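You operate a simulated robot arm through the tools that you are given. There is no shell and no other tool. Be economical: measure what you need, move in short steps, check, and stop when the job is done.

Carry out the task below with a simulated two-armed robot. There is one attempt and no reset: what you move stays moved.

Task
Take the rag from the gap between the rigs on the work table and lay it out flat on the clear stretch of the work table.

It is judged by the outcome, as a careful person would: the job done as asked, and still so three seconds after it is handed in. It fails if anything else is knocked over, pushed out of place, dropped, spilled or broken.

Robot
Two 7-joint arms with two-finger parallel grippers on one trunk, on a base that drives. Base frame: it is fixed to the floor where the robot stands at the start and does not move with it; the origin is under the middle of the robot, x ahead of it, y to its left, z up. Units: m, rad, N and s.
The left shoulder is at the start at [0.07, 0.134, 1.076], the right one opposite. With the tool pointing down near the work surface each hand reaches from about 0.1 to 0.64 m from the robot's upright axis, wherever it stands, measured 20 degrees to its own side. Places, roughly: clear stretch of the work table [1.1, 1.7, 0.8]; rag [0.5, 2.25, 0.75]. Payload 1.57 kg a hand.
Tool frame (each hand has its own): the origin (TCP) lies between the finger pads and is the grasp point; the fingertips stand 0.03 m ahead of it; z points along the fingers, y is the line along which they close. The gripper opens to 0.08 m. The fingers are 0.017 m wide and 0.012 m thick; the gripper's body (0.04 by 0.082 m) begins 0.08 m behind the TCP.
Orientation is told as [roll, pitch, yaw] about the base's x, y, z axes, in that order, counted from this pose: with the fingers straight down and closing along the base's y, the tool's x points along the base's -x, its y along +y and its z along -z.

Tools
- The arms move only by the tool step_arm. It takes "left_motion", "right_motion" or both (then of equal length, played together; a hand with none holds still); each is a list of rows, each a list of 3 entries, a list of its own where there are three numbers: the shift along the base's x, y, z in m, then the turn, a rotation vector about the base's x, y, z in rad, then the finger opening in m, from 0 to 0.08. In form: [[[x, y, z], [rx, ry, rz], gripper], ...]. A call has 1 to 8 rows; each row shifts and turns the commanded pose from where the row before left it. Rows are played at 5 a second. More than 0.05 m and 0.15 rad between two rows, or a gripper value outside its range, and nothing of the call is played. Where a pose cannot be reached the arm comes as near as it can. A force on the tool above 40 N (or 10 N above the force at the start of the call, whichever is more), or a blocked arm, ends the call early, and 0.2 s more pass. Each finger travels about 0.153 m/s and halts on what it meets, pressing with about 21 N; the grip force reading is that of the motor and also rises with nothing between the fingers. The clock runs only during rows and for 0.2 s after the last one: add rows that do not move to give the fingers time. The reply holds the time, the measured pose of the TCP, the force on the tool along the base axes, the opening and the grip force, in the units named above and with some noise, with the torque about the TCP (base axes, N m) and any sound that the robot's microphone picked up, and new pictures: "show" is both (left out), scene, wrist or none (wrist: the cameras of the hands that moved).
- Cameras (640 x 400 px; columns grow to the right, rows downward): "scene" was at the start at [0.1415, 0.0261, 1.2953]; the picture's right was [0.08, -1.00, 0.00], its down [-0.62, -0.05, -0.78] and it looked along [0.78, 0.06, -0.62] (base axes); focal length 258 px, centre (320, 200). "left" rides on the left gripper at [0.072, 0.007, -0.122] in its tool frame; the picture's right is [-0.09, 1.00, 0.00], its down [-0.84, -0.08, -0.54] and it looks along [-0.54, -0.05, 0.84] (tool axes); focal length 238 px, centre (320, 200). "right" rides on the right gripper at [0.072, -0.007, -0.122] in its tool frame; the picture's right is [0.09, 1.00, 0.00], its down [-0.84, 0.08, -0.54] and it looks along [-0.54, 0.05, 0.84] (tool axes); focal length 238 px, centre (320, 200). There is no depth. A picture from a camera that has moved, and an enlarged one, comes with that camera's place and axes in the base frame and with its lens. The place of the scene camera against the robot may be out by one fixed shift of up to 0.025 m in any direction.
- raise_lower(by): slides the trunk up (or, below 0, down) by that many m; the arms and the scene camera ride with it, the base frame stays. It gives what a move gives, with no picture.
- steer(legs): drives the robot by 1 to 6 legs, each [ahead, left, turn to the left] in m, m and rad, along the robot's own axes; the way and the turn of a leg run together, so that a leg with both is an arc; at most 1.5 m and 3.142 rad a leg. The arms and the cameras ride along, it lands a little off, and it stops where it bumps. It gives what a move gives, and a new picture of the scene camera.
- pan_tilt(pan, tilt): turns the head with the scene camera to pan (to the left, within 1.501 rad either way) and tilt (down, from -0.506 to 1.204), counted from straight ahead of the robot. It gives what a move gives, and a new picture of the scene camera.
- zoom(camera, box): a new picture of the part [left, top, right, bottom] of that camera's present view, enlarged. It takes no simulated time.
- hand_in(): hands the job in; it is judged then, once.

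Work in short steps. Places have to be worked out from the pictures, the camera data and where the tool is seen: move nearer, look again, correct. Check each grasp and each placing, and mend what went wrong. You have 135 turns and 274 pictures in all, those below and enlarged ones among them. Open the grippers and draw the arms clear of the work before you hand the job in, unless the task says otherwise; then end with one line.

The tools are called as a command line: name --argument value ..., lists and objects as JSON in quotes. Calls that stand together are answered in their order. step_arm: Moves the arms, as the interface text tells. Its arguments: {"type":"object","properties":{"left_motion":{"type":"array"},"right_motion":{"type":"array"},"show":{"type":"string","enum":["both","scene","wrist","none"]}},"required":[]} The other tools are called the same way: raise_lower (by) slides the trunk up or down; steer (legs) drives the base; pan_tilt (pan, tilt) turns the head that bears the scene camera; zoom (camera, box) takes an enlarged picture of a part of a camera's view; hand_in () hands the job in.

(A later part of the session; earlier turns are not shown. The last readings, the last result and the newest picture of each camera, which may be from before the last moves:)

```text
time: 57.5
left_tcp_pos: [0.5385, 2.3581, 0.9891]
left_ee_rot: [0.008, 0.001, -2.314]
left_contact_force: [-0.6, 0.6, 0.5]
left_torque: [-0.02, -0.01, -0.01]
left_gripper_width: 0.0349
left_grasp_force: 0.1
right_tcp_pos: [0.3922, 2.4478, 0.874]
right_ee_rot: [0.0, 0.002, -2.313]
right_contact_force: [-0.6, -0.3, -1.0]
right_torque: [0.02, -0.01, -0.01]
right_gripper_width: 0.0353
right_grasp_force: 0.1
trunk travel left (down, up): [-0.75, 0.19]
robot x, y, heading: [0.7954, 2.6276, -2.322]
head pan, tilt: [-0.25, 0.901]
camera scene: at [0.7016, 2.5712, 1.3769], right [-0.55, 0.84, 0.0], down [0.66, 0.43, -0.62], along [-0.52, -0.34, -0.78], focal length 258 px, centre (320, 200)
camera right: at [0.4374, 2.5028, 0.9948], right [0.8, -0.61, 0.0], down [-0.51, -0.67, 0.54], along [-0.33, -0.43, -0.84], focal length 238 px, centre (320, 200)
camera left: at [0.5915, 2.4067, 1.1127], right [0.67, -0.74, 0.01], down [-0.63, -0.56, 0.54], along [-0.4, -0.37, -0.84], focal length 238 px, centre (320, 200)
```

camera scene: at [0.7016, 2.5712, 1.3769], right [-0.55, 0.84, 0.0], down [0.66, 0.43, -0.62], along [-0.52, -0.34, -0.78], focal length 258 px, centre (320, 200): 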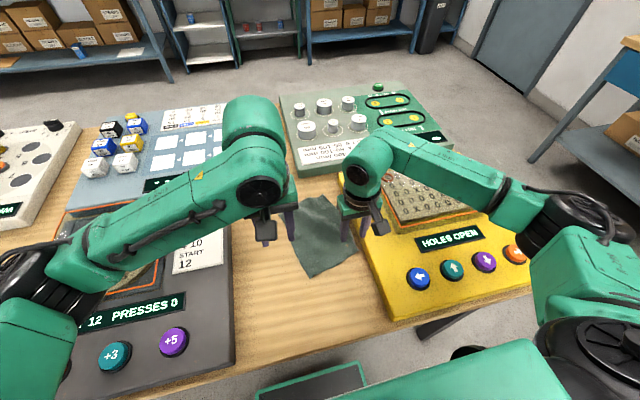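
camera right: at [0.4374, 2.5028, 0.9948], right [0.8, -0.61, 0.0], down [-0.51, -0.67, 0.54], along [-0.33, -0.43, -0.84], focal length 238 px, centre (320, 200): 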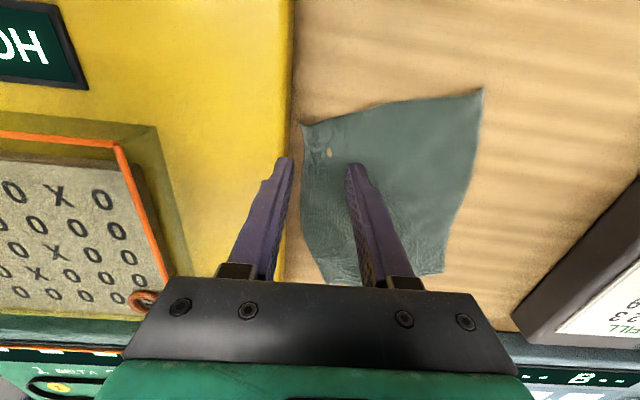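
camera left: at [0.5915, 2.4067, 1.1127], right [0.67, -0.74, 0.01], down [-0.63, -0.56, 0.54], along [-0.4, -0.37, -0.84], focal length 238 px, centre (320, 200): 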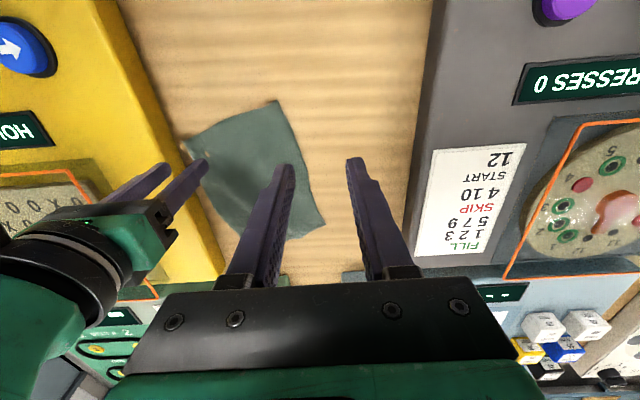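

Corner C lies right beside the yellow rig, so the outer finger has no room there. I first take D with the left hand, with the right hand raised out of the way.

step_arm --right_motion '[[[0, 0, 0.04], [0, 0, 0], 0.035], [[-0.01, 0.01, 0.04], [0, 0, 0], 0.035], [[-0.03, 0.03, 0], [0, 0, 0], 0.035], [[-0.03, 0.03, 0], [0, 0, 0], 0.035], [[0, 0, 0], [0, 0, 0], 0.035], [[0, 0, 0], [0, 0, 0], 0.035], [[0, 0, 0], [0, 0, 0], 0.035]]' --left_motion '[[[0, 0, 0], [0, 0, 0], 0.035], [[-0.015, 0.015, -0.03], [0, 0, 0], 0.035], [[-0.015, 0.016, -0.035], [0, 0, 0], 0.035], [[0, 0, -0.04], [0, 0, 0], 0.035], [[0, 0, -0.035], [0, 0, 0], 0.035], [[0, 0, -0.015], [0, 0, 0], 0.035], [[0, 0, 0], [0, 0, 0], 0.035]]'

```text
time: 59.1
left_tcp_pos: [0.511, 2.3862, 0.8349]
left_ee_rot: [0.007, 0.001, -2.315]
left_contact_force: [0.0, 0.2, 0.5]
left_torque: [0.0, 0.0, 0.02]
left_gripper_width: 0.0348
left_grasp_force: 0.1
right_tcp_pos: [0.3233, 2.5143, 0.9531]
right_ee_rot: [0.0, 0.003, -2.314]
right_contact_force: [0.7, 0.6, 0.5]
right_torque: [-0.01, 0.04, 0.02]
right_gripper_width: 0.0347
right_grasp_force: 0.0
trunk travel left (down, up): [-0.75, 0.19]
robot x, y, heading: [0.7975, 2.6272, -2.315]
head pan, tilt: [-0.25, 0.901]
camera scene: at [0.7024, 2.5704, 1.3769], right [-0.55, 0.84, 0.0], down [0.66, 0.43, -0.62], along [-0.52, -0.34, -0.78], focal length 258 px, centre (320, 200)
camera right: at [0.3677, 2.5695, 1.074], right [0.8, -0.61, 0.0], down [-0.51, -0.67, 0.54], along [-0.33, -0.43, -0.84], focal length 238 px, centre (320, 200)
camera left: at [0.5633, 2.435, 0.9573], right [0.67, -0.74, 0.01], down [-0.63, -0.56, 0.54], along [-0.4, -0.37, -0.84], focal length 238 px, centre (320, 200)
```

scene: 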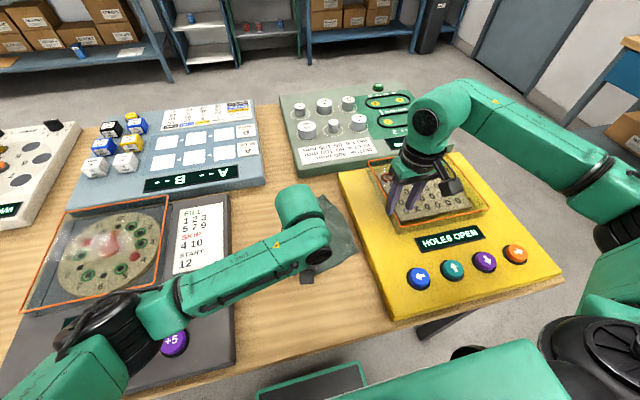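
right: 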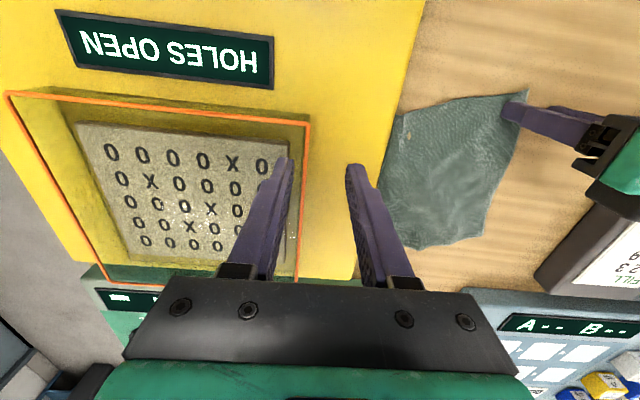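
left: 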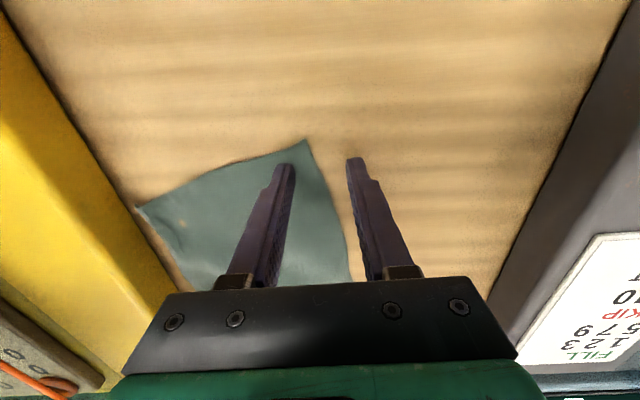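

The left hand reached cleanly, straddling the D side edge. I touch down and close.

step_arm --left_motion '[[[0, 0, -0.005], [0, 0, 0], 0.035], [[0, 0, -0.001], [0, 0, 0], 0.035], [[0, 0, 0], [0, 0, 0], 0.015], [[0, 0, 0], [0, 0, 0], 0.0], [[0, 0, 0], [0, 0, 0], 0.0], [[0, 0, 0], [0, 0, 0], 0.0]]' --show "wrist"

```text
time: 60.5
left_tcp_pos: [0.5098, 2.3905, 0.8317]
left_ee_rot: [0.005, -0.004, -2.313]
left_contact_force: [-8.1, 3.5, 37.6]
left_torque: [0.28, 0.31, 0.05]
left_gripper_width: 0.0024
left_grasp_force: 20.9
right_tcp_pos: [0.3233, 2.5173, 0.9538]
right_ee_rot: [0.0, -0.002, -2.313]
right_contact_force: [-0.1, -0.3, -0.6]
right_torque: [0.01, 0.03, 0.01]
right_gripper_width: 0.0349
right_grasp_force: 0.1
trunk travel left (down, up): [-0.75, 0.19]
robot x, y, heading: [0.7931, 2.6302, -2.315]
head pan, tilt: [-0.25, 0.901]
camera left: at [0.5634, 2.4382, 0.9537], right [0.67, -0.74, 0.01], down [-0.62, -0.56, 0.55], along [-0.4, -0.37, -0.84], focal length 238 px, centre (320, 200)
```

left: 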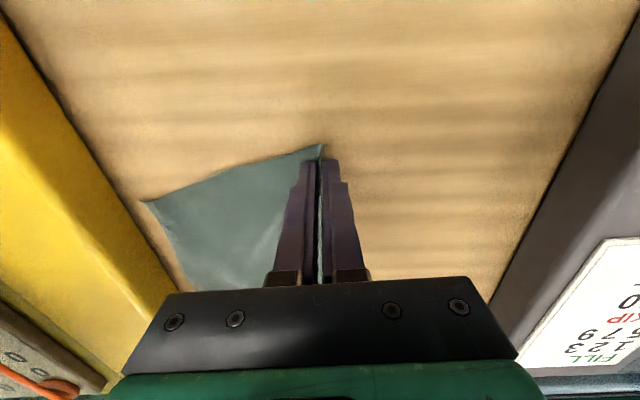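

D is held. I lift slightly and drag the rag ~40 mm left, away from the yellow rig.

step_arm --left_motion '[[[0, 0, 0.006], [0, 0, 0], 0.0], [[0.01, -0.009, 0], [0, 0, 0], 0.0], [[0.01, -0.009, 0], [0, 0, 0], 0.0], [[0.009, -0.009, 0], [0, 0, 0], 0.0], [[0, 0, 0], [0, 0, 0], 0.0]]'

zoom --camera "right" --box '[0, 0, 640, 400]'

```text
time: 61.7
left_tcp_pos: [0.5393, 2.3615, 0.8342]
left_ee_rot: [0.01, 0.002, -2.314]
left_contact_force: [0.1, 1.3, -0.1]
left_torque: [-0.06, 0.04, -0.02]
left_gripper_width: 0.002
left_grasp_force: 20.8
right_tcp_pos: [0.3237, 2.5134, 0.9519]
right_ee_rot: [0.001, 0.0, -2.313]
right_contact_force: [0.5, -0.6, -0.3]
right_torque: [-0.01, 0.02, 0.0]
right_gripper_width: 0.0351
right_grasp_force: 0.0
trunk travel left (down, up): [-0.75, 0.19]
robot x, y, heading: [0.793, 2.6308, -2.314]
head pan, tilt: [-0.25, 0.901]
camera scene: at [0.7022, 2.5705, 1.3769], right [-0.55, 0.84, 0.0], down [0.66, 0.43, -0.62], along [-0.52, -0.34, -0.78], focal length 258 px, centre (320, 200)
camera left: at [0.5918, 2.4093, 0.9571], right [0.67, -0.74, 0.01], down [-0.63, -0.56, 0.54], along [-0.4, -0.37, -0.84], focal length 238 px, centre (320, 200)
```

scene: 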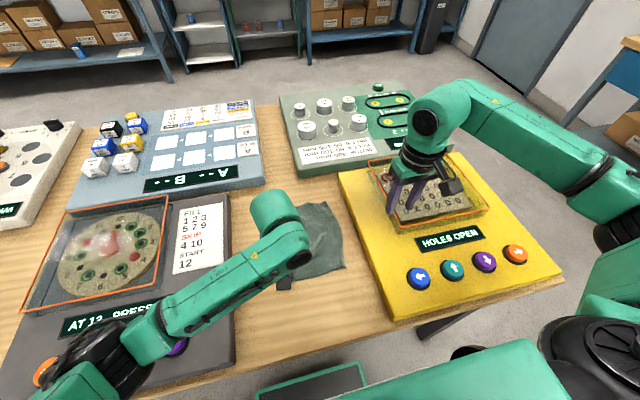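
left: 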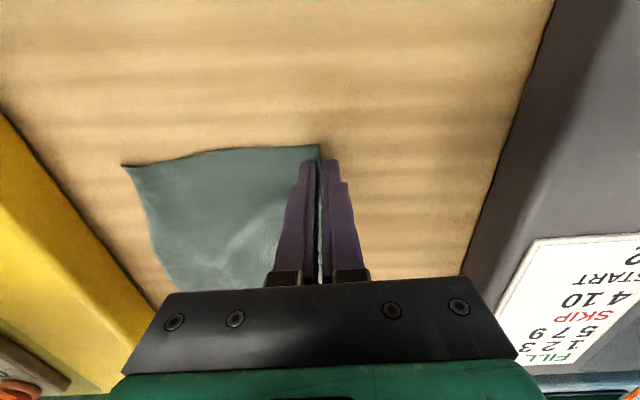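

```text
1.00 times, centred on (320, 200) of right (not enlarged: the box is as wide or as high as the picture)
camera zoom: at [0.3676, 2.5695, 1.0739], right [0.8, -0.61, 0.0], down [-0.51, -0.67, 0.54], along [-0.33, -0.43, -0.84], focal length 238 px, centre (320, 200)
```

zoom: 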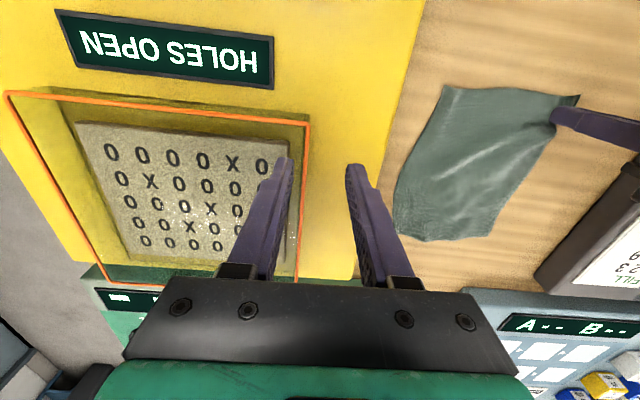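

Now C ≈ (0.447,2.464) with ~5 cm free to the yellow rig. I bring the right hand to C.

step_arm --right_motion '[[[0.038, -0.022, 0], [0, 0, 0], 0.035], [[0.038, -0.022, 0], [0, 0, 0], 0.035], [[0.038, -0.022, 0], [0, 0, 0], 0.035], [[0, 0, -0.04], [0, 0, 0], 0.035], [[0, 0, -0.045], [0, 0, 0], 0.035], [[0, 0, -0.02], [0, 0, 0], 0.035], [[0, 0, 0], [0, 0, 0], 0.035]]'

```text
time: 63.3
left_tcp_pos: [0.54, 2.3621, 0.8344]
left_ee_rot: [0.009, 0.001, -2.315]
left_contact_force: [0.5, -0.3, -0.4]
left_torque: [0.01, -0.01, -0.01]
left_gripper_width: 0.002
left_grasp_force: 21.2
right_tcp_pos: [0.4372, 2.4486, 0.8487]
right_ee_rot: [0.0, 0.002, -2.313]
right_contact_force: [0.2, -0.4, 0.0]
right_torque: [-0.04, 0.02, -0.01]
right_gripper_width: 0.0351
right_grasp_force: 0.0
trunk travel left (down, up): [-0.75, 0.19]
robot x, y, heading: [0.7934, 2.6304, -2.315]
head pan, tilt: [-0.25, 0.901]
camera scene: at [0.7022, 2.5707, 1.3769], right [-0.55, 0.84, 0.0], down [0.66, 0.43, -0.62], along [-0.52, -0.34, -0.78], focal length 258 px, centre (320, 200)
camera right: at [0.4816, 2.5043, 0.9694], right [0.8, -0.61, 0.0], down [-0.51, -0.67, 0.54], along [-0.33, -0.43, -0.84], focal length 238 px, centre (320, 200)
```

scene: 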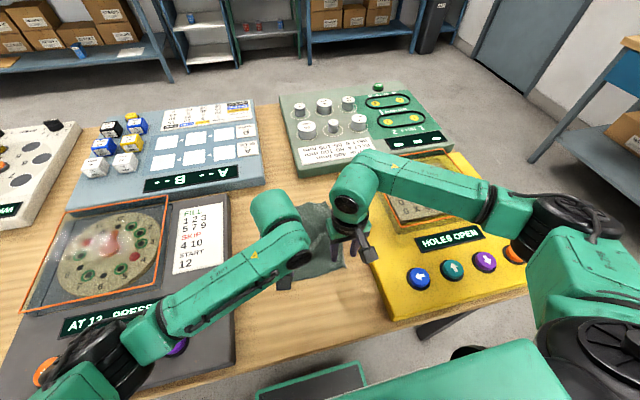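
right: 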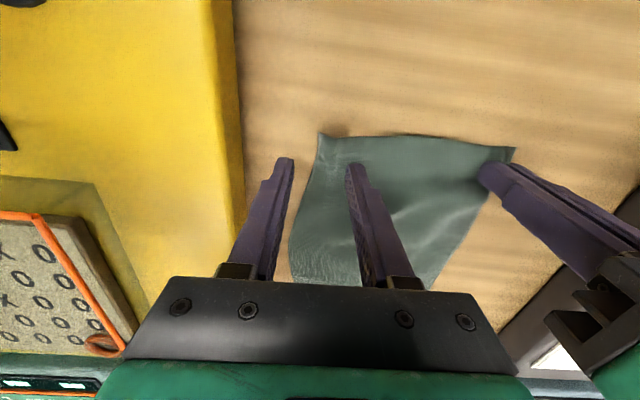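

Well aligned; I lower to the cloth and close.

step_arm --right_motion '[[[0, 0, -0.013], [0, 0, 0], 0.035], [[0, 0, -0.006], [0, 0, 0], 0.035], [[0, 0, -0.001], [0, 0, 0], 0.015], [[0, 0, 0], [0, 0, 0], 0.0], [[0, 0, 0], [0, 0, 0], 0.0], [[0, 0, 0], [0, 0, 0], 0.0]]'

```text
time: 64.7
left_tcp_pos: [0.5411, 2.3623, 0.836]
left_ee_rot: [0.007, -0.002, -2.313]
left_contact_force: [-1.8, 1.7, 0.3]
left_torque: [0.04, 0.07, 0.01]
left_gripper_width: 0.0021
left_grasp_force: 20.9
right_tcp_pos: [0.4379, 2.4485, 0.8308]
right_ee_rot: [0.0, -0.003, -2.315]
right_contact_force: [-0.2, -4.9, 28.8]
right_torque: [-0.12, -0.06, -0.04]
right_gripper_width: 0.0
right_grasp_force: 20.9
trunk travel left (down, up): [-0.75, 0.19]
robot x, y, heading: [0.7918, 2.6294, -2.318]
head pan, tilt: [-0.25, 0.901]
camera scene: at [0.7055, 2.5716, 1.3775], right [-0.55, 0.84, 0.0], down [0.66, 0.43, -0.62], along [-0.52, -0.34, -0.78], focal length 258 px, centre (320, 200)
camera right: at [0.4825, 2.5049, 0.9523], right [0.8, -0.61, 0.0], down [-0.51, -0.67, 0.55], along [-0.33, -0.43, -0.84], focal length 238 px, centre (320, 200)
```

scene: 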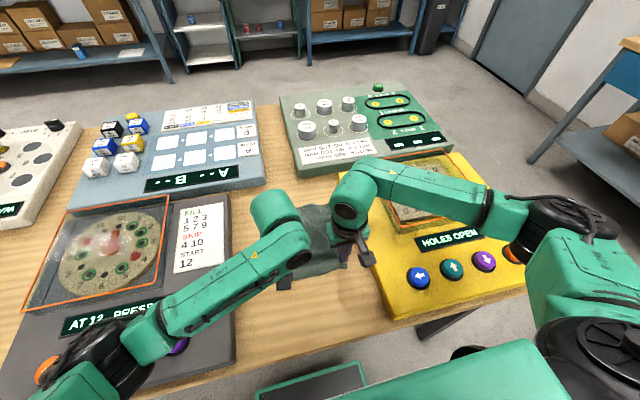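
right: 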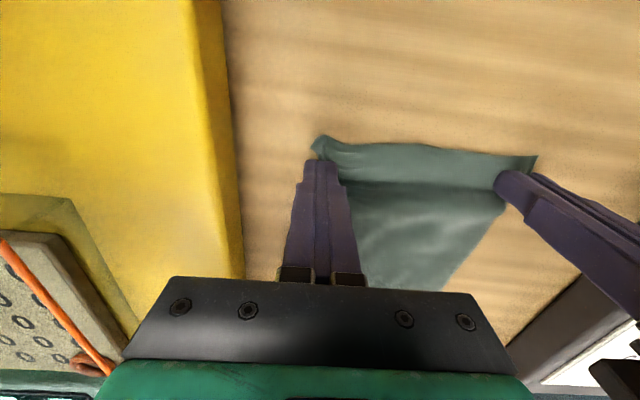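

Right opening reads 0: it slid over the cloth. I reopen and check.

step_arm --right_motion '[[[0, 0, 0.012], [0, 0, 0], 0.0], [[0, 0, 0.012], [0, 0, 0], 0.02], [[0, 0, 0], [0, 0, 0], 0.05], [[0, 0, 0], [0, 0, 0], 0.05]]' --show "wrist"

```text
time: 65.7
left_tcp_pos: [0.5397, 2.3613, 0.8347]
left_ee_rot: [0.007, 0.001, -2.316]
left_contact_force: [-1.0, 0.0, -0.3]
left_torque: [-0.04, 0.0, 0.05]
left_gripper_width: 0.0019
left_grasp_force: 20.6
right_tcp_pos: [0.4349, 2.4477, 0.8524]
right_ee_rot: [-0.002, 0.001, -2.315]
right_contact_force: [-0.4, 0.2, -0.5]
right_torque: [-0.01, -0.02, 0.0]
right_gripper_width: 0.0499
right_grasp_force: 0.0
trunk travel left (down, up): [-0.75, 0.19]
robot x, y, heading: [0.7912, 2.6307, -2.317]
head pan, tilt: [-0.25, 0.901]
camera right: at [0.4798, 2.5041, 0.974], right [0.8, -0.61, 0.0], down [-0.51, -0.67, 0.54], along [-0.33, -0.43, -0.84], focal length 238 px, centre (320, 200)
```

right: 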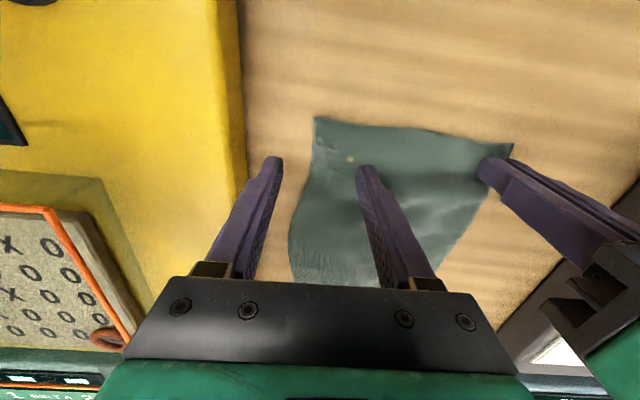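

C is now at ≈ (0.451,2.474). I re-aim a bit further onto the cloth, use a wider opening and press slightly harder.

step_arm --right_motion '[[[0.01, 0.005, 0], [0, 0, 0], 0.045], [[0, 0, -0.014], [0, 0, 0], 0.045], [[0, 0, -0.0095], [0, 0, 0], 0.045], [[0, 0, -0.001], [0, 0, 0], 0.045], [[0, 0, 0], [0, 0, 0], 0.02], [[0, 0, 0], [0, 0, 0], 0.0], [[0, 0, 0], [0, 0, 0], 0.0], [[0, 0, 0], [0, 0, 0], 0.0]]' --show "wrist"

```text
time: 67.5
left_tcp_pos: [0.5397, 2.3631, 0.8364]
left_ee_rot: [0.001, -0.002, -2.316]
left_contact_force: [-15.6, 15.0, -0.3]
left_torque: [0.44, 0.45, 0.03]
left_gripper_width: 0.0024
left_grasp_force: 20.2
right_tcp_pos: [0.4495, 2.452, 0.8311]
right_ee_rot: [0.006, -0.003, -2.313]
right_contact_force: [16.0, -17.5, 30.1]
right_torque: [-0.55, -0.77, 0.0]
right_gripper_width: 0.0031
right_grasp_force: 21.4
trunk travel left (down, up): [-0.75, 0.19]
robot x, y, heading: [0.7924, 2.6284, -2.316]
head pan, tilt: [-0.25, 0.901]
camera right: at [0.4931, 2.5088, 0.9522], right [0.8, -0.61, 0.0], down [-0.51, -0.67, 0.54], along [-0.33, -0.44, -0.84], focal length 238 px, centre (320, 200)
```

right: 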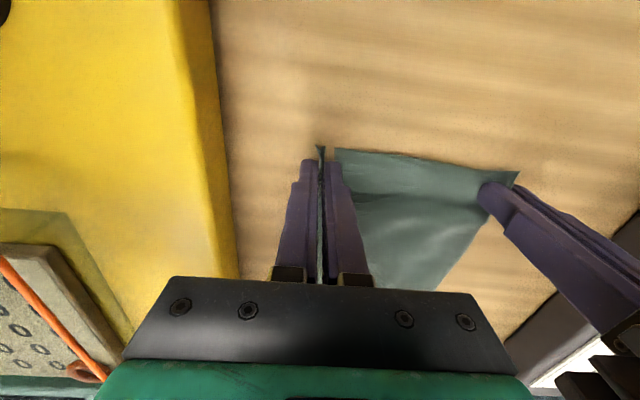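

Both corners held; there is tension between the hands, so I bring them ~12 mm together and lift both.

step_arm --left_motion '[[[-0.004, 0.004, 0.005], [0, 0, 0], 0.0], [[0, 0, 0.03], [0, 0, 0], 0.0], [[0, 0, 0.03], [0, 0, 0], 0.0], [[0, 0, 0.03], [0, 0, 0], 0.0], [[0, 0, 0], [0, 0, 0], 0.0]]' --right_motion '[[[0.004, -0.004, 0.01], [0, 0, 0], 0.0], [[0, 0, 0.03], [0, 0, 0], 0.0], [[0, 0, 0.03], [0, 0, 0], 0.0], [[0, 0, 0.03], [0, 0, 0], 0.0], [[0, 0, 0], [0, 0, 0], 0.0]]'

```text
time: 68.7
left_tcp_pos: [0.5341, 2.3652, 0.93]
left_ee_rot: [0.009, 0.002, -2.313]
left_contact_force: [0.1, 1.0, -0.2]
left_torque: [-0.02, 0.0, 0.02]
left_gripper_width: 0.0023
left_grasp_force: 21.4
right_tcp_pos: [0.4496, 2.451, 0.9285]
right_ee_rot: [-0.002, 0.001, -2.316]
right_contact_force: [1.0, 0.2, 0.6]
right_torque: [-0.02, -0.04, 0.0]
right_gripper_width: 0.0024
right_grasp_force: 20.4
trunk travel left (down, up): [-0.75, 0.19]
robot x, y, heading: [0.798, 2.6291, -2.316]
head pan, tilt: [-0.25, 0.901]
camera scene: at [0.7025, 2.5707, 1.3769], right [-0.55, 0.84, 0.0], down [0.66, 0.43, -0.62], along [-0.52, -0.34, -0.78], focal length 258 px, centre (320, 200)
camera right: at [0.494, 2.5062, 1.0491], right [0.79, -0.61, 0.0], down [-0.51, -0.67, 0.54], along [-0.33, -0.43, -0.84], focal length 238 px, centre (320, 200)
camera left: at [0.5861, 2.4131, 1.0521], right [0.67, -0.74, 0.01], down [-0.63, -0.56, 0.54], along [-0.4, -0.37, -0.84], focal length 238 px, centre (320, 200)
```

scene: 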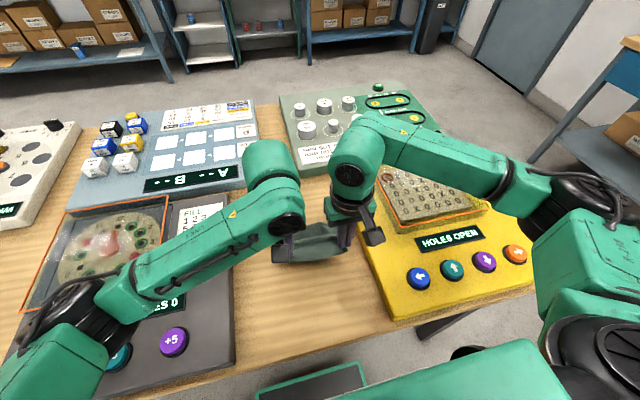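
right: 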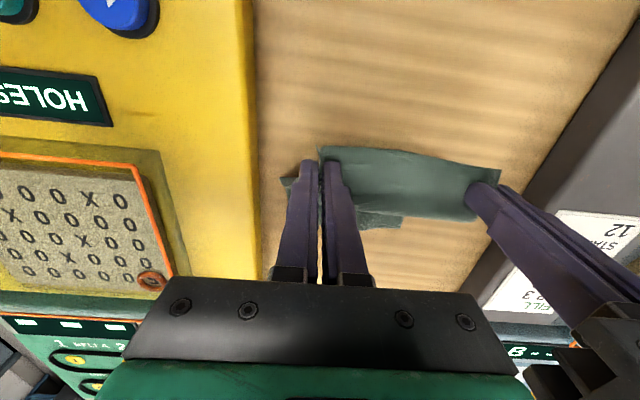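
left: 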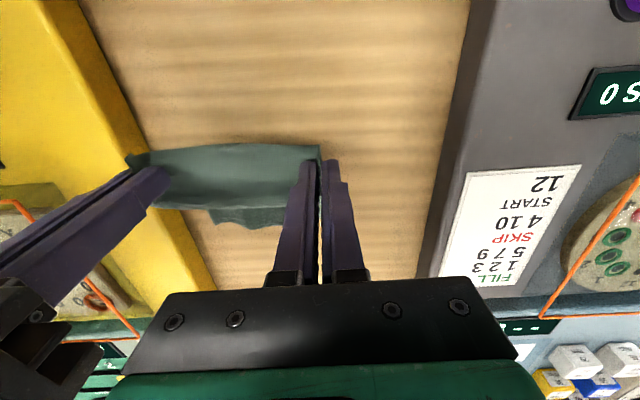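

Both hands hold the rag, hanging. I lift further, then back away from the table before moving sideways.

step_arm --left_motion '[[[0, 0, 0.04], [0, 0, 0], 0.0], [[0, 0, 0.04], [0, 0, 0], 0.0], [[0, 0, 0.04], [0, 0, 0], 0.0], [[0, 0, 0.03], [0, 0, 0], 0.0], [[0, 0, 0], [0, 0, 0], 0.0]]' --right_motion '[[[0, 0, 0.04], [0, 0, 0], 0.0], [[0, 0, 0.04], [0, 0, 0], 0.0], [[0, 0, 0.04], [0, 0, 0], 0.0], [[0, 0, 0.03], [0, 0, 0], 0.0], [[0, 0, 0], [0, 0, 0], 0.0]]' --show "scene"

raise_lower --by 0.1

steer --legs '[[-0.38, 0.0, 0]]'

```text
time: 69.9
left_tcp_pos: [0.5345, 2.3655, 1.0793]
left_ee_rot: [0.007, 0.002, -2.315]
left_contact_force: [-1.0, 0.4, 1.0]
left_torque: [0.03, -0.05, 0.03]
left_gripper_width: 0.0022
left_grasp_force: 20.8
right_tcp_pos: [0.4495, 2.4517, 1.0775]
right_ee_rot: [0.0, 0.002, -2.314]
right_contact_force: [0.1, -0.6, 0.3]
right_torque: [0.01, -0.04, 0.04]
right_gripper_width: 0.0028
right_grasp_force: 20.7
trunk travel left (down, up): [-0.75, 0.19]
robot x, y, heading: [0.7946, 2.6326, -2.315]
head pan, tilt: [-0.25, 0.901]
camera scene: at [0.702, 2.5703, 1.3769], right [-0.55, 0.84, 0.0], down [0.66, 0.43, -0.62], along [-0.52, -0.34, -0.78], focal length 258 px, centre (320, 200)
```

scene: 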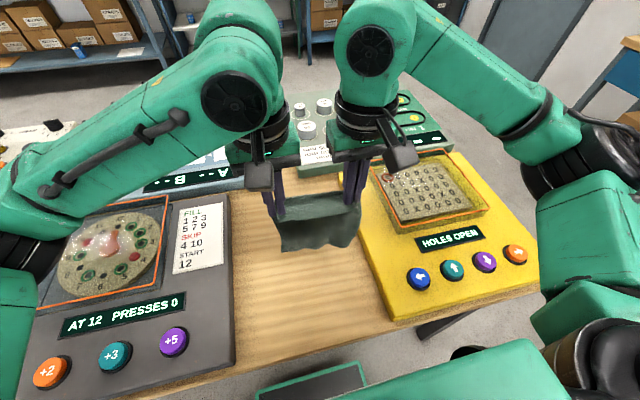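

```text
time: 71.2
left_tcp_pos: [0.5343, 2.3645, 1.1793]
left_ee_rot: [0.007, 0.002, -2.315]
left_contact_force: [-0.1, 0.5, -0.2]
left_torque: [0.0, -0.01, 0.08]
left_gripper_width: 0.0021
left_grasp_force: 21.1
right_tcp_pos: [0.4498, 2.4518, 1.1776]
right_ee_rot: [0.001, 0.002, -2.315]
right_contact_force: [0.8, -0.7, -0.3]
right_torque: [-0.02, -0.03, 0.02]
right_gripper_width: 0.0023
right_grasp_force: 21.2
trunk travel left (down, up): [-0.85, 0.09]
robot x, y, heading: [0.795, 2.6289, -2.316]
head pan, tilt: [-0.25, 0.901]
```

```text
time: 73.6
left_tcp_pos: [0.7873, 2.6413, 1.1786]
left_ee_rot: [0.006, 0.005, -2.319]
left_contact_force: [-0.7, -0.4, 0.1]
left_torque: [-0.01, 0.01, 0.03]
left_gripper_width: 0.0022
left_grasp_force: 21.7
right_tcp_pos: [0.7037, 2.7267, 1.1755]
right_ee_rot: [0.0, 0.004, -2.318]
right_contact_force: [0.9, -0.8, 0.5]
right_torque: [0.03, -0.04, 0.01]
right_gripper_width: 0.0027
right_grasp_force: 21.3
trunk travel left (down, up): [-0.85, 0.09]
robot x, y, heading: [1.0474, 2.9067, -2.323]
head pan, tilt: [-0.25, 0.901]
camera scene: at [0.9559, 2.8453, 1.4767], right [-0.54, 0.84, 0.0], down [0.66, 0.43, -0.62], along [-0.52, -0.34, -0.78], focal length 258 px, centre (320, 200)
```

scene: 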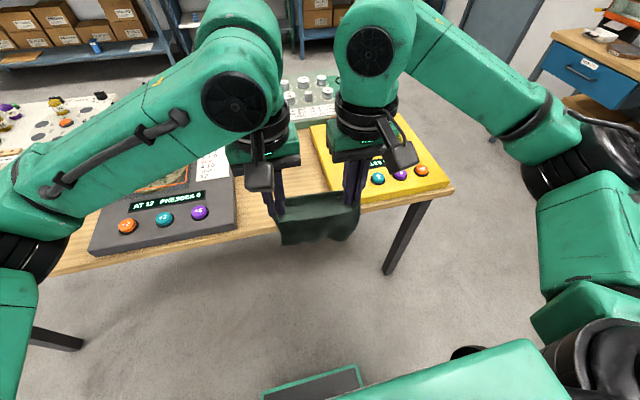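

Rag hangs well and is clear of the table. I drive ~0.9 m left to face the clear stretch and look.

steer --legs '[[0, 0.9, 0]]'

pan_tilt --pan 0.0 --tilt 0.85

```text
time: 78.3
left_tcp_pos: [1.4464, 2.036, 1.1793]
left_ee_rot: [0.007, 0.003, -2.313]
left_contact_force: [-0.2, 1.0, -0.4]
left_torque: [0.06, 0.03, -0.02]
left_gripper_width: 0.0019
left_grasp_force: 20.7
right_tcp_pos: [1.3602, 2.1214, 1.1762]
right_ee_rot: [0.0, 0.003, -2.315]
right_contact_force: [-0.1, -1.2, -0.4]
right_torque: [-0.02, 0.0, 0.0]
right_gripper_width: 0.0025
right_grasp_force: 21.0
trunk travel left (down, up): [-0.85, 0.09]
robot x, y, heading: [1.707, 2.2987, -2.314]
head pan, tilt: [-0.25, 0.901]
camera scene: at [1.6132, 2.2411, 1.4769], right [-0.55, 0.84, 0.0], down [0.66, 0.43, -0.62], along [-0.52, -0.34, -0.78], focal length 258 px, centre (320, 200)
```

scene: 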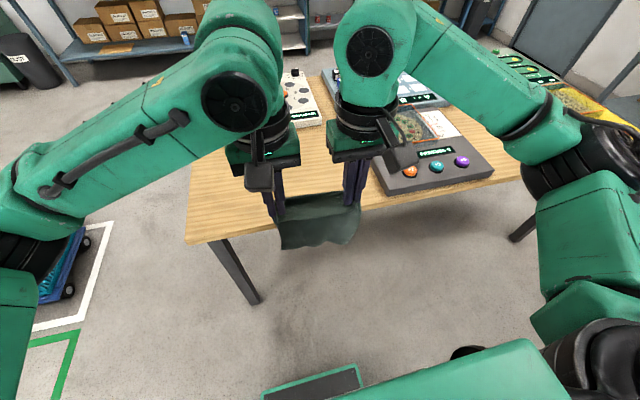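

```text
time: 79.1
left_tcp_pos: [1.4472, 2.0351, 1.1794]
left_ee_rot: [0.008, 0.003, -2.313]
left_contact_force: [0.4, 0.0, 0.1]
left_torque: [0.03, 0.02, -0.02]
left_gripper_width: 0.0021
left_grasp_force: 21.4
right_tcp_pos: [1.3609, 2.1213, 1.1766]
right_ee_rot: [0.0, 0.001, -2.313]
right_contact_force: [1.0, -0.3, 0.1]
right_torque: [0.04, -0.01, 0.02]
right_gripper_width: 0.0026
right_grasp_force: 20.7
trunk travel left (down, up): [-0.85, 0.09]
robot x, y, heading: [1.7025, 2.3006, -2.309]
head pan, tilt: [0.0, 0.85]
camera scene: at [1.6245, 2.224, 1.4808], right [-0.74, 0.68, 0.0], down [0.51, 0.55, -0.66], along [-0.45, -0.49, -0.75], focal length 258 px, centre (320, 200)
```

scene: 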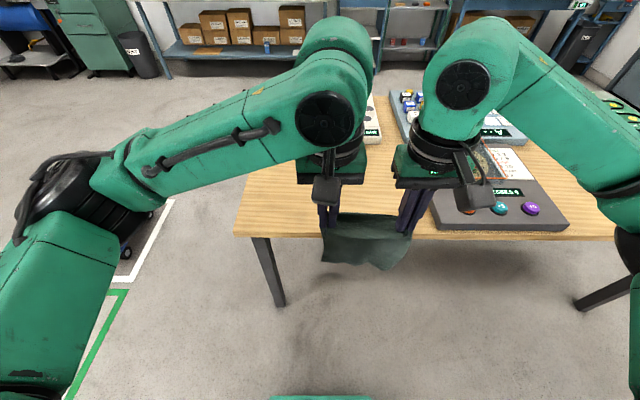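

The clear stretch ahead is ~0.6 m wide and ~0.45 m deep from the edge. I drive forward 0.34 m so the rag hangs over it.

steer --legs '[[0.34, 0.0, 0]]'

step_arm --left_motion '[[[-0.03, -0.032, -0.01], [0, 0, 0], 0.0], [[-0.03, -0.032, -0.01], [0, 0, 0], 0.0], [[-0.03, -0.032, -0.01], [0, 0, 0], 0.0], [[-0.02, -0.022, -0.01], [0, 0, 0], 0.0], [[0, 0, 0], [0, 0, 0], 0.0]]' --right_motion '[[[-0.03, -0.032, -0.01], [0, 0, 0], 0.0], [[-0.03, -0.032, -0.01], [0, 0, 0], 0.0], [[-0.03, -0.032, -0.01], [0, 0, 0], 0.0], [[-0.02, -0.022, -0.01], [0, 0, 0], 0.0], [[0, 0, 0], [0, 0, 0], 0.0]]'

```text
time: 81.3
left_tcp_pos: [1.2136, 1.7857, 1.1803]
left_ee_rot: [0.006, -0.002, -2.319]
left_contact_force: [-0.5, 0.4, -0.6]
left_torque: [0.0, 0.04, 0.0]
left_gripper_width: 0.0021
left_grasp_force: 21.1
right_tcp_pos: [1.1284, 1.8724, 1.1762]
right_ee_rot: [-0.001, -0.001, -2.316]
right_contact_force: [0.5, -0.8, -0.4]
right_torque: [-0.03, 0.0, 0.03]
right_gripper_width: 0.0026
right_grasp_force: 21.0
trunk travel left (down, up): [-0.85, 0.09]
robot x, y, heading: [1.4694, 2.0484, -2.32]
head pan, tilt: [0.0, 0.85]
camera scene: at [1.3933, 1.9746, 1.481], right [-0.73, 0.68, 0.0], down [0.51, 0.55, -0.66], along [-0.45, -0.48, -0.75], focal length 258 px, centre (320, 200)
```

scene: 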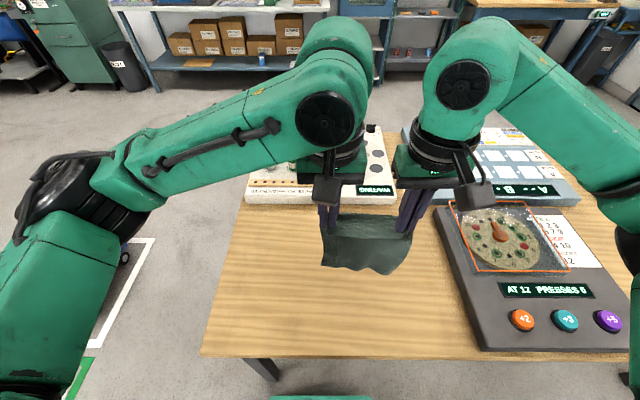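

```text
time: 82.5
left_tcp_pos: [1.1042, 1.6657, 1.1398]
left_ee_rot: [0.007, 0.0, -2.319]
left_contact_force: [0.5, -0.3, -0.2]
left_torque: [-0.01, -0.01, 0.04]
left_gripper_width: 0.0021
left_grasp_force: 20.7
right_tcp_pos: [1.0209, 1.7527, 1.1358]
right_ee_rot: [-0.003, -0.001, -2.316]
right_contact_force: [0.4, 0.2, -0.6]
right_torque: [-0.04, 0.01, 0.04]
right_gripper_width: 0.0028
right_grasp_force: 20.9
trunk travel left (down, up): [-0.85, 0.09]
robot x, y, heading: [1.4718, 2.0501, -2.315]
head pan, tilt: [0.0, 0.85]
camera scene: at [1.3923, 1.9734, 1.4809], right [-0.73, 0.68, 0.0], down [0.51, 0.55, -0.66], along [-0.45, -0.48, -0.75], focal length 258 px, centre (320, 200)
camera right: at [1.0647, 1.8083, 1.2577], right [0.79, -0.61, 0.0], down [-0.51, -0.67, 0.54], along [-0.33, -0.43, -0.84], focal length 238 px, centre (320, 200)
camera left: at [1.158, 1.7145, 1.2632], right [0.67, -0.74, 0.01], down [-0.63, -0.56, 0.54], along [-0.4, -0.37, -0.84], focal length 238 px, centre (320, 200)
```

scene: 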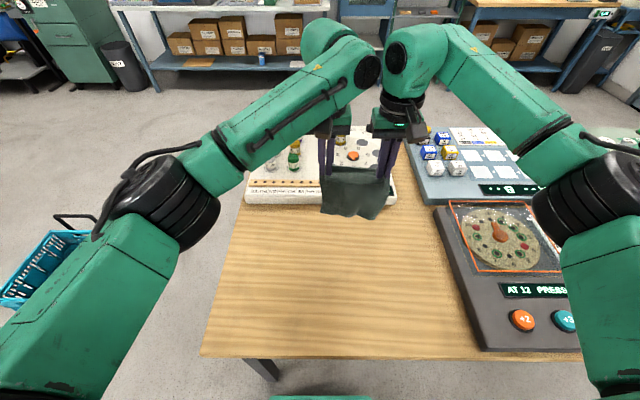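
right: 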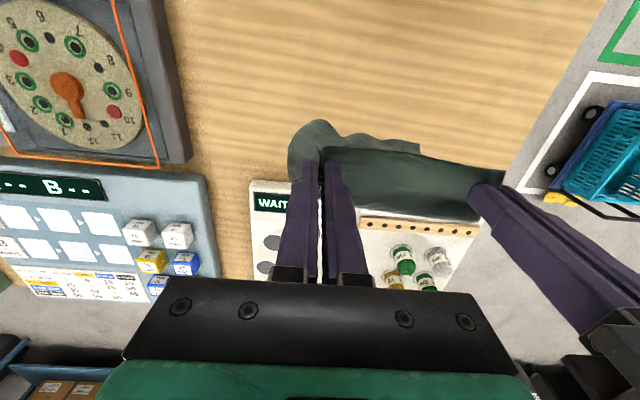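
left: 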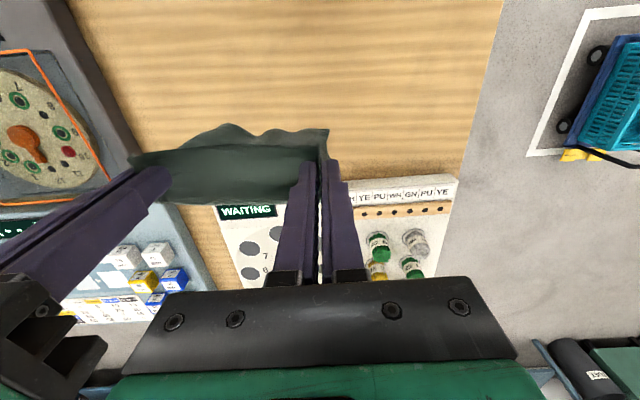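

White rig's near face is ~0.71 m ahead of the robot axis, table edge 0.25; the rag should lie at 0.37–0.58. I push 3 cm forward, spread the hands slightly and lower until the far end nearly touches.

step_arm --left_motion '[[[-0.018, -0.024, -0.02], [0, 0, 0], 0.0], [[0, 0, -0.04], [0, 0, 0], 0.0], [[0, 0, -0.04], [0, 0, 0], 0.0], [[0, 0, -0.014], [0, 0, 0], 0.0], [[0, 0, 0], [0, 0, 0], 0.0]]' --right_motion '[[[-0.022, -0.02, -0.016], [0, 0, 0], 0.0], [[0, 0, -0.04], [0, 0, 0], 0.0], [[0, 0, -0.04], [0, 0, 0], 0.0], [[0, 0, -0.014], [0, 0, 0], 0.0], [[0, 0, 0], [0, 0, 0], 0.0]]'

```text
time: 83.7
left_tcp_pos: [1.0849, 1.6432, 1.0258]
left_ee_rot: [0.007, 0.002, -2.318]
left_contact_force: [-7.5, 6.2, 0.1]
left_torque: [0.21, 0.17, -0.05]
left_gripper_width: 0.0022
left_grasp_force: 20.8
right_tcp_pos: [0.9968, 1.7301, 1.0255]
right_ee_rot: [0.001, 0.003, -2.317]
right_contact_force: [6.5, -6.0, -0.9]
right_torque: [-0.2, -0.23, 0.04]
right_gripper_width: 0.0024
right_grasp_force: 21.4
trunk travel left (down, up): [-0.85, 0.09]
robot x, y, heading: [1.4767, 2.0425, -2.318]
head pan, tilt: [0.0, 0.85]
camera scene: at [1.3917, 1.9728, 1.4808], right [-0.73, 0.68, 0.0], down [0.51, 0.55, -0.66], along [-0.45, -0.48, -0.75], focal length 258 px, centre (320, 200)
camera right: at [1.0414, 1.7871, 1.1483], right [0.79, -0.61, 0.0], down [-0.51, -0.67, 0.54], along [-0.33, -0.43, -0.84], focal length 238 px, centre (320, 200)
camera left: at [1.1378, 1.6902, 1.1476], right [0.67, -0.74, 0.01], down [-0.63, -0.56, 0.54], along [-0.4, -0.36, -0.84], focal length 238 px, centre (320, 200)
```

scene: 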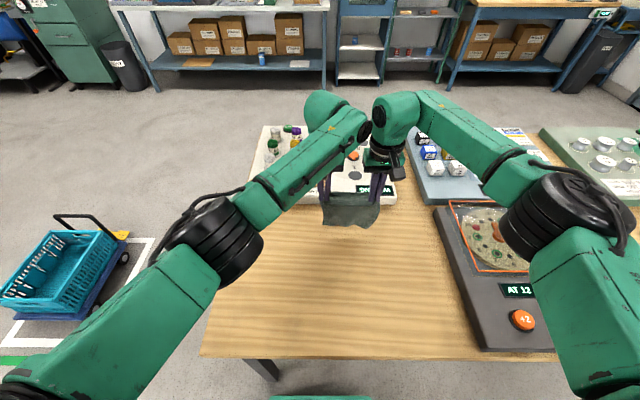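
right: 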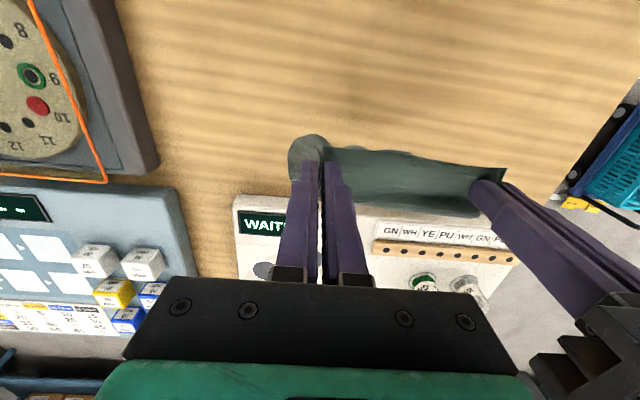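
left: 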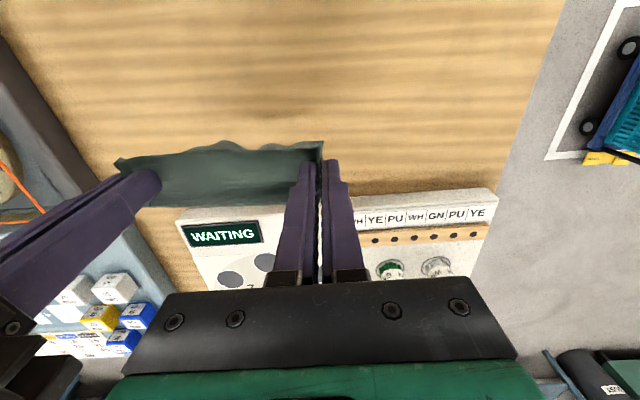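

Rag is taut with its far end by the table. I begin laying: hands move back toward the robot while lowering.

step_arm --left_motion '[[[0.0203, 0.0221, -0.02], [0, 0, 0], 0.0], [[0.0237, 0.0258, -0.025], [0, 0, 0], 0.0], [[0.0237, 0.0258, -0.032], [0, 0, 0], 0.0], [[0, 0, 0], [0, 0, 0], 0.0]]' --right_motion '[[[0.0203, 0.0221, -0.02], [0, 0, 0], 0.0], [[0.0237, 0.0258, -0.025], [0, 0, 0], 0.0], [[0.0237, 0.0258, -0.032], [0, 0, 0], 0.0], [[0, 0, 0], [0, 0, 0], 0.0]]'

```text
time: 84.7
left_tcp_pos: [1.1533, 1.7164, 0.9468]
left_ee_rot: [0.008, 0.001, -2.318]
left_contact_force: [-8.7, 8.1, 0.5]
left_torque: [0.28, 0.27, -0.01]
left_gripper_width: 0.0023
left_grasp_force: 20.6
right_tcp_pos: [1.0636, 1.8037, 0.9464]
right_ee_rot: [-0.001, 0.001, -2.315]
right_contact_force: [8.8, -9.1, -0.1]
right_torque: [-0.28, -0.29, 0.06]
right_gripper_width: 0.0023
right_grasp_force: 21.2
trunk travel left (down, up): [-0.85, 0.09]
robot x, y, heading: [1.4771, 2.0487, -2.321]
head pan, tilt: [0.0, 0.85]
camera scene: at [1.3911, 1.9718, 1.4807], right [-0.73, 0.68, 0.0], down [0.51, 0.55, -0.66], along [-0.45, -0.48, -0.75], focal length 258 px, centre (320, 200)
camera right: at [1.1075, 1.8605, 1.0683], right [0.79, -0.61, 0.0], down [-0.51, -0.67, 0.54], along [-0.33, -0.43, -0.84], focal length 238 px, centre (320, 200)
camera left: at [1.205, 1.763, 1.0693], right [0.67, -0.74, 0.01], down [-0.63, -0.56, 0.54], along [-0.4, -0.36, -0.84], focal length 238 px, centre (320, 200)
```

scene: 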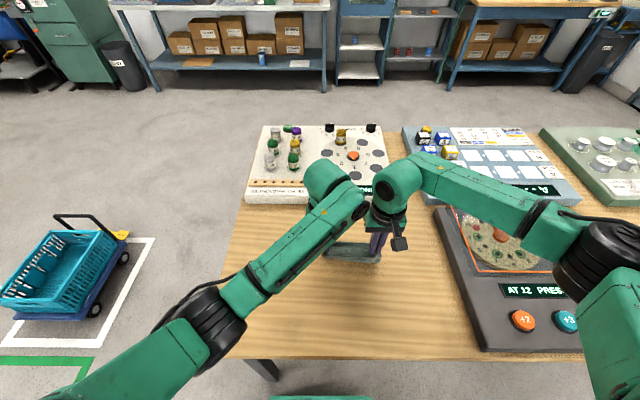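
right: 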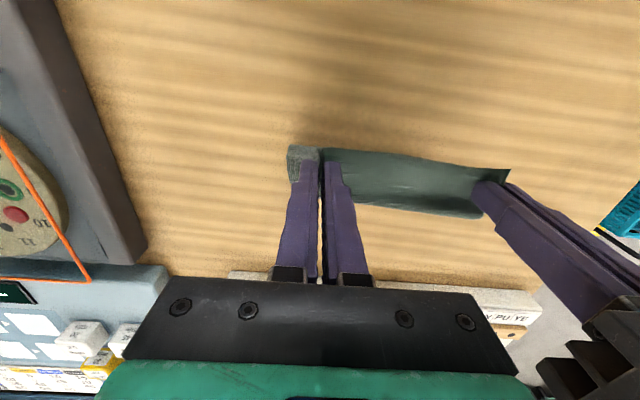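
left: 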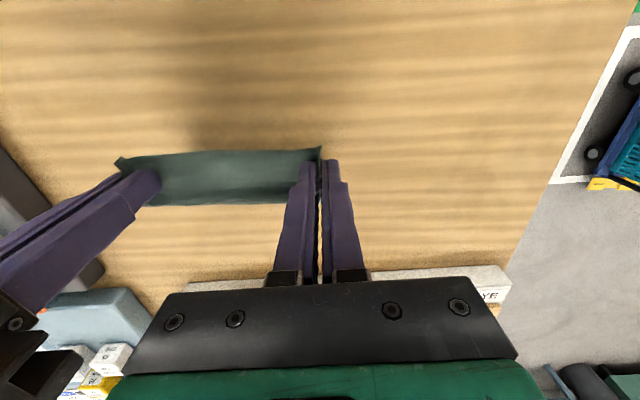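

The far end appears to stay ~9 cm ahead on the table, as intended. I continue lowering and drawing back.

step_arm --left_motion '[[[0.0237, 0.0258, -0.035], [0, 0, 0], 0.0], [[0.0203, 0.0221, -0.036], [0, 0, 0], 0.0], [[0.0136, 0.0147, -0.036], [0, 0, 0], 0.0], [[0, 0, 0], [0, 0, 0], 0.0]]' --right_motion '[[[0.0237, 0.0258, -0.035], [0, 0, 0], 0.0], [[0.0203, 0.0221, -0.036], [0, 0, 0], 0.0], [[0.0136, 0.0147, -0.036], [0, 0, 0], 0.0], [[0, 0, 0], [0, 0, 0], 0.0]]'

```text
time: 85.7
left_tcp_pos: [1.2098, 1.7775, 0.8406]
left_ee_rot: [0.006, 0.001, -2.319]
left_contact_force: [-13.5, 12.7, 0.1]
left_torque: [0.43, 0.44, 0.0]
left_gripper_width: 0.0024
left_grasp_force: 21.3
right_tcp_pos: [1.1206, 1.8677, 0.8425]
right_ee_rot: [0.001, 0.001, -2.316]
right_contact_force: [13.8, -12.9, -0.3]
right_torque: [-0.38, -0.43, 0.09]
right_gripper_width: 0.0025
right_grasp_force: 20.9
trunk travel left (down, up): [-0.85, 0.09]
robot x, y, heading: [1.4725, 2.0475, -2.323]
head pan, tilt: [0.0, 0.85]
camera scene: at [1.3917, 1.973, 1.4808], right [-0.73, 0.68, 0.0], down [0.51, 0.55, -0.66], along [-0.45, -0.48, -0.75], focal length 258 px, centre (320, 200)
camera right: at [1.1653, 1.9239, 0.9633], right [0.79, -0.61, 0.0], down [-0.51, -0.67, 0.54], along [-0.33, -0.43, -0.84], focal length 238 px, centre (320, 200)
camera left: at [1.2635, 1.8244, 0.9636], right [0.67, -0.74, 0.01], down [-0.63, -0.56, 0.54], along [-0.4, -0.36, -0.84], focal length 238 px, centre (320, 200)
```

scene: 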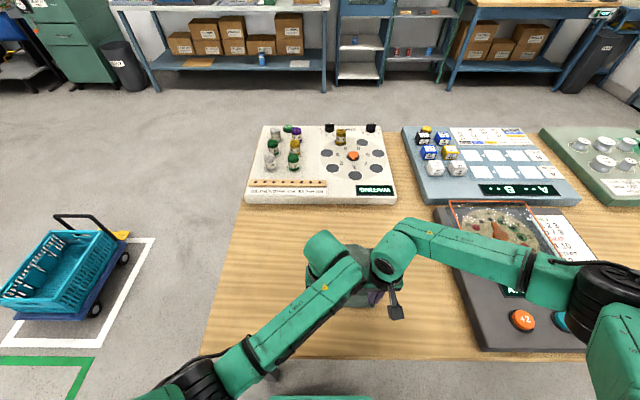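
right: 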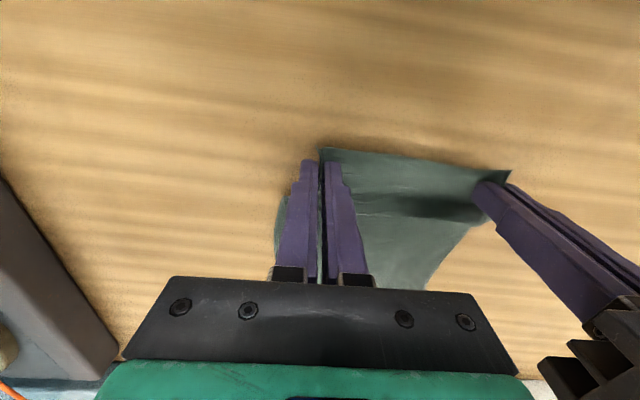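
left: 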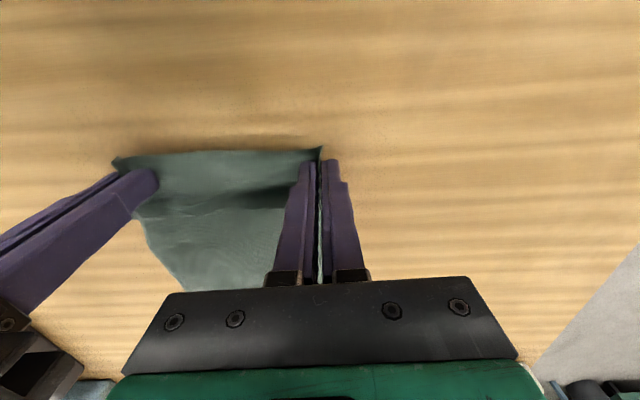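

The rag is draped forward on the table. I draw back ~2.5 cm to straighten it, set down, release and lift straight up.

step_arm --left_motion '[[[0.0102, 0.011, -0.004], [0, 0, 0], 0.0], [[0.007, 0.008, -0.003], [0, 0, 0], 0.0], [[-0.002, 0.002, 0.0], [0, 0, 0], 0.0], [[0, 0, 0], [0, 0, 0], 0.015], [[0, 0, 0], [0, 0, 0], 0.03], [[0, 0, 0], [0, 0, 0], 0.03], [[0, 0, 0.03], [0, 0, 0], 0.03], [[0, 0, 0.04], [0, 0, 0], 0.03]]' --right_motion '[[[0.0102, 0.011, -0.006], [0, 0, 0], 0.0], [[0.007, 0.008, -0.003], [0, 0, 0], 0.0], [[0.002, -0.002, 0.0], [0, 0, 0], 0.0], [[0, 0, 0], [0, 0, 0], 0.015], [[0, 0, 0], [0, 0, 0], 0.03], [[0, 0, 0], [0, 0, 0], 0.03], [[0, 0, 0.03], [0, 0, 0], 0.03], [[0, 0, 0.04], [0, 0, 0], 0.03]]'

```text
time: 87.5
left_tcp_pos: [1.2256, 1.8011, 0.9051]
left_ee_rot: [0.009, 0.001, -2.316]
left_contact_force: [0.0, 0.0, 0.5]
left_torque: [-0.03, -0.02, -0.02]
left_gripper_width: 0.0301
left_grasp_force: 0.1
right_tcp_pos: [1.1393, 1.8881, 0.9061]
right_ee_rot: [0.001, 0.001, -2.318]
right_contact_force: [-0.5, -0.5, -0.4]
right_torque: [-0.01, 0.01, -0.03]
right_gripper_width: 0.03
right_grasp_force: 0.1
trunk travel left (down, up): [-0.85, 0.09]
robot x, y, heading: [1.473, 2.0464, -2.317]
head pan, tilt: [0.0, 0.85]
camera scene: at [1.3921, 1.9741, 1.4808], right [-0.73, 0.68, 0.0], down [0.51, 0.55, -0.66], along [-0.45, -0.48, -0.75], focal length 258 px, centre (320, 200)
camera right: at [1.1832, 1.9433, 1.0268], right [0.79, -0.61, 0.0], down [-0.51, -0.67, 0.54], along [-0.33, -0.43, -0.84], focal length 238 px, centre (320, 200)
camera left: at [1.2786, 1.8484, 1.0274], right [0.67, -0.74, 0.01], down [-0.63, -0.56, 0.54], along [-0.4, -0.37, -0.84], focal length 238 px, centre (320, 200)
```

scene: 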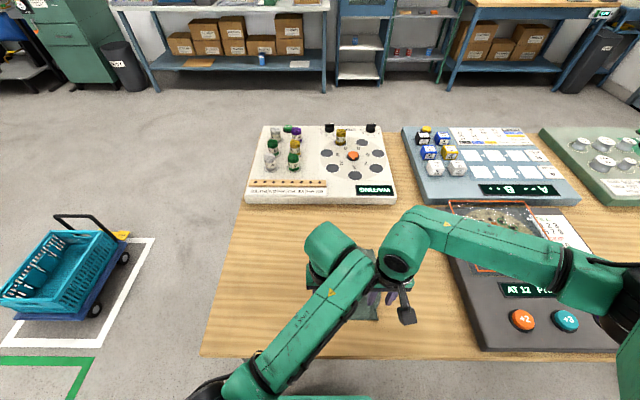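
right: 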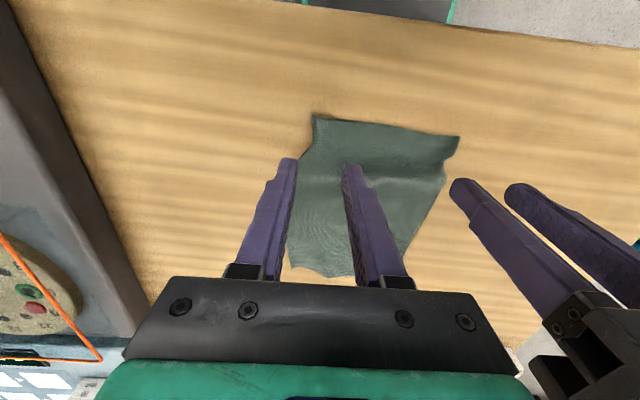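
left: 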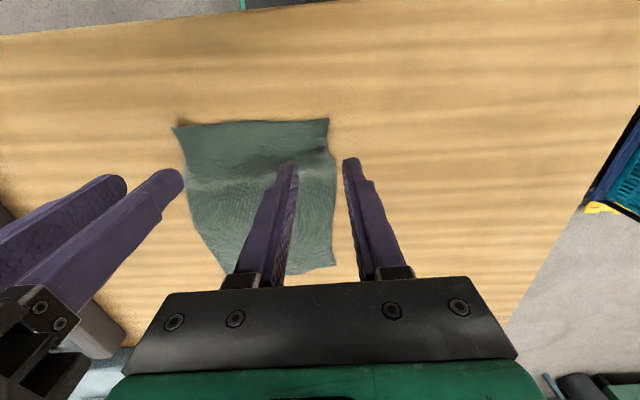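

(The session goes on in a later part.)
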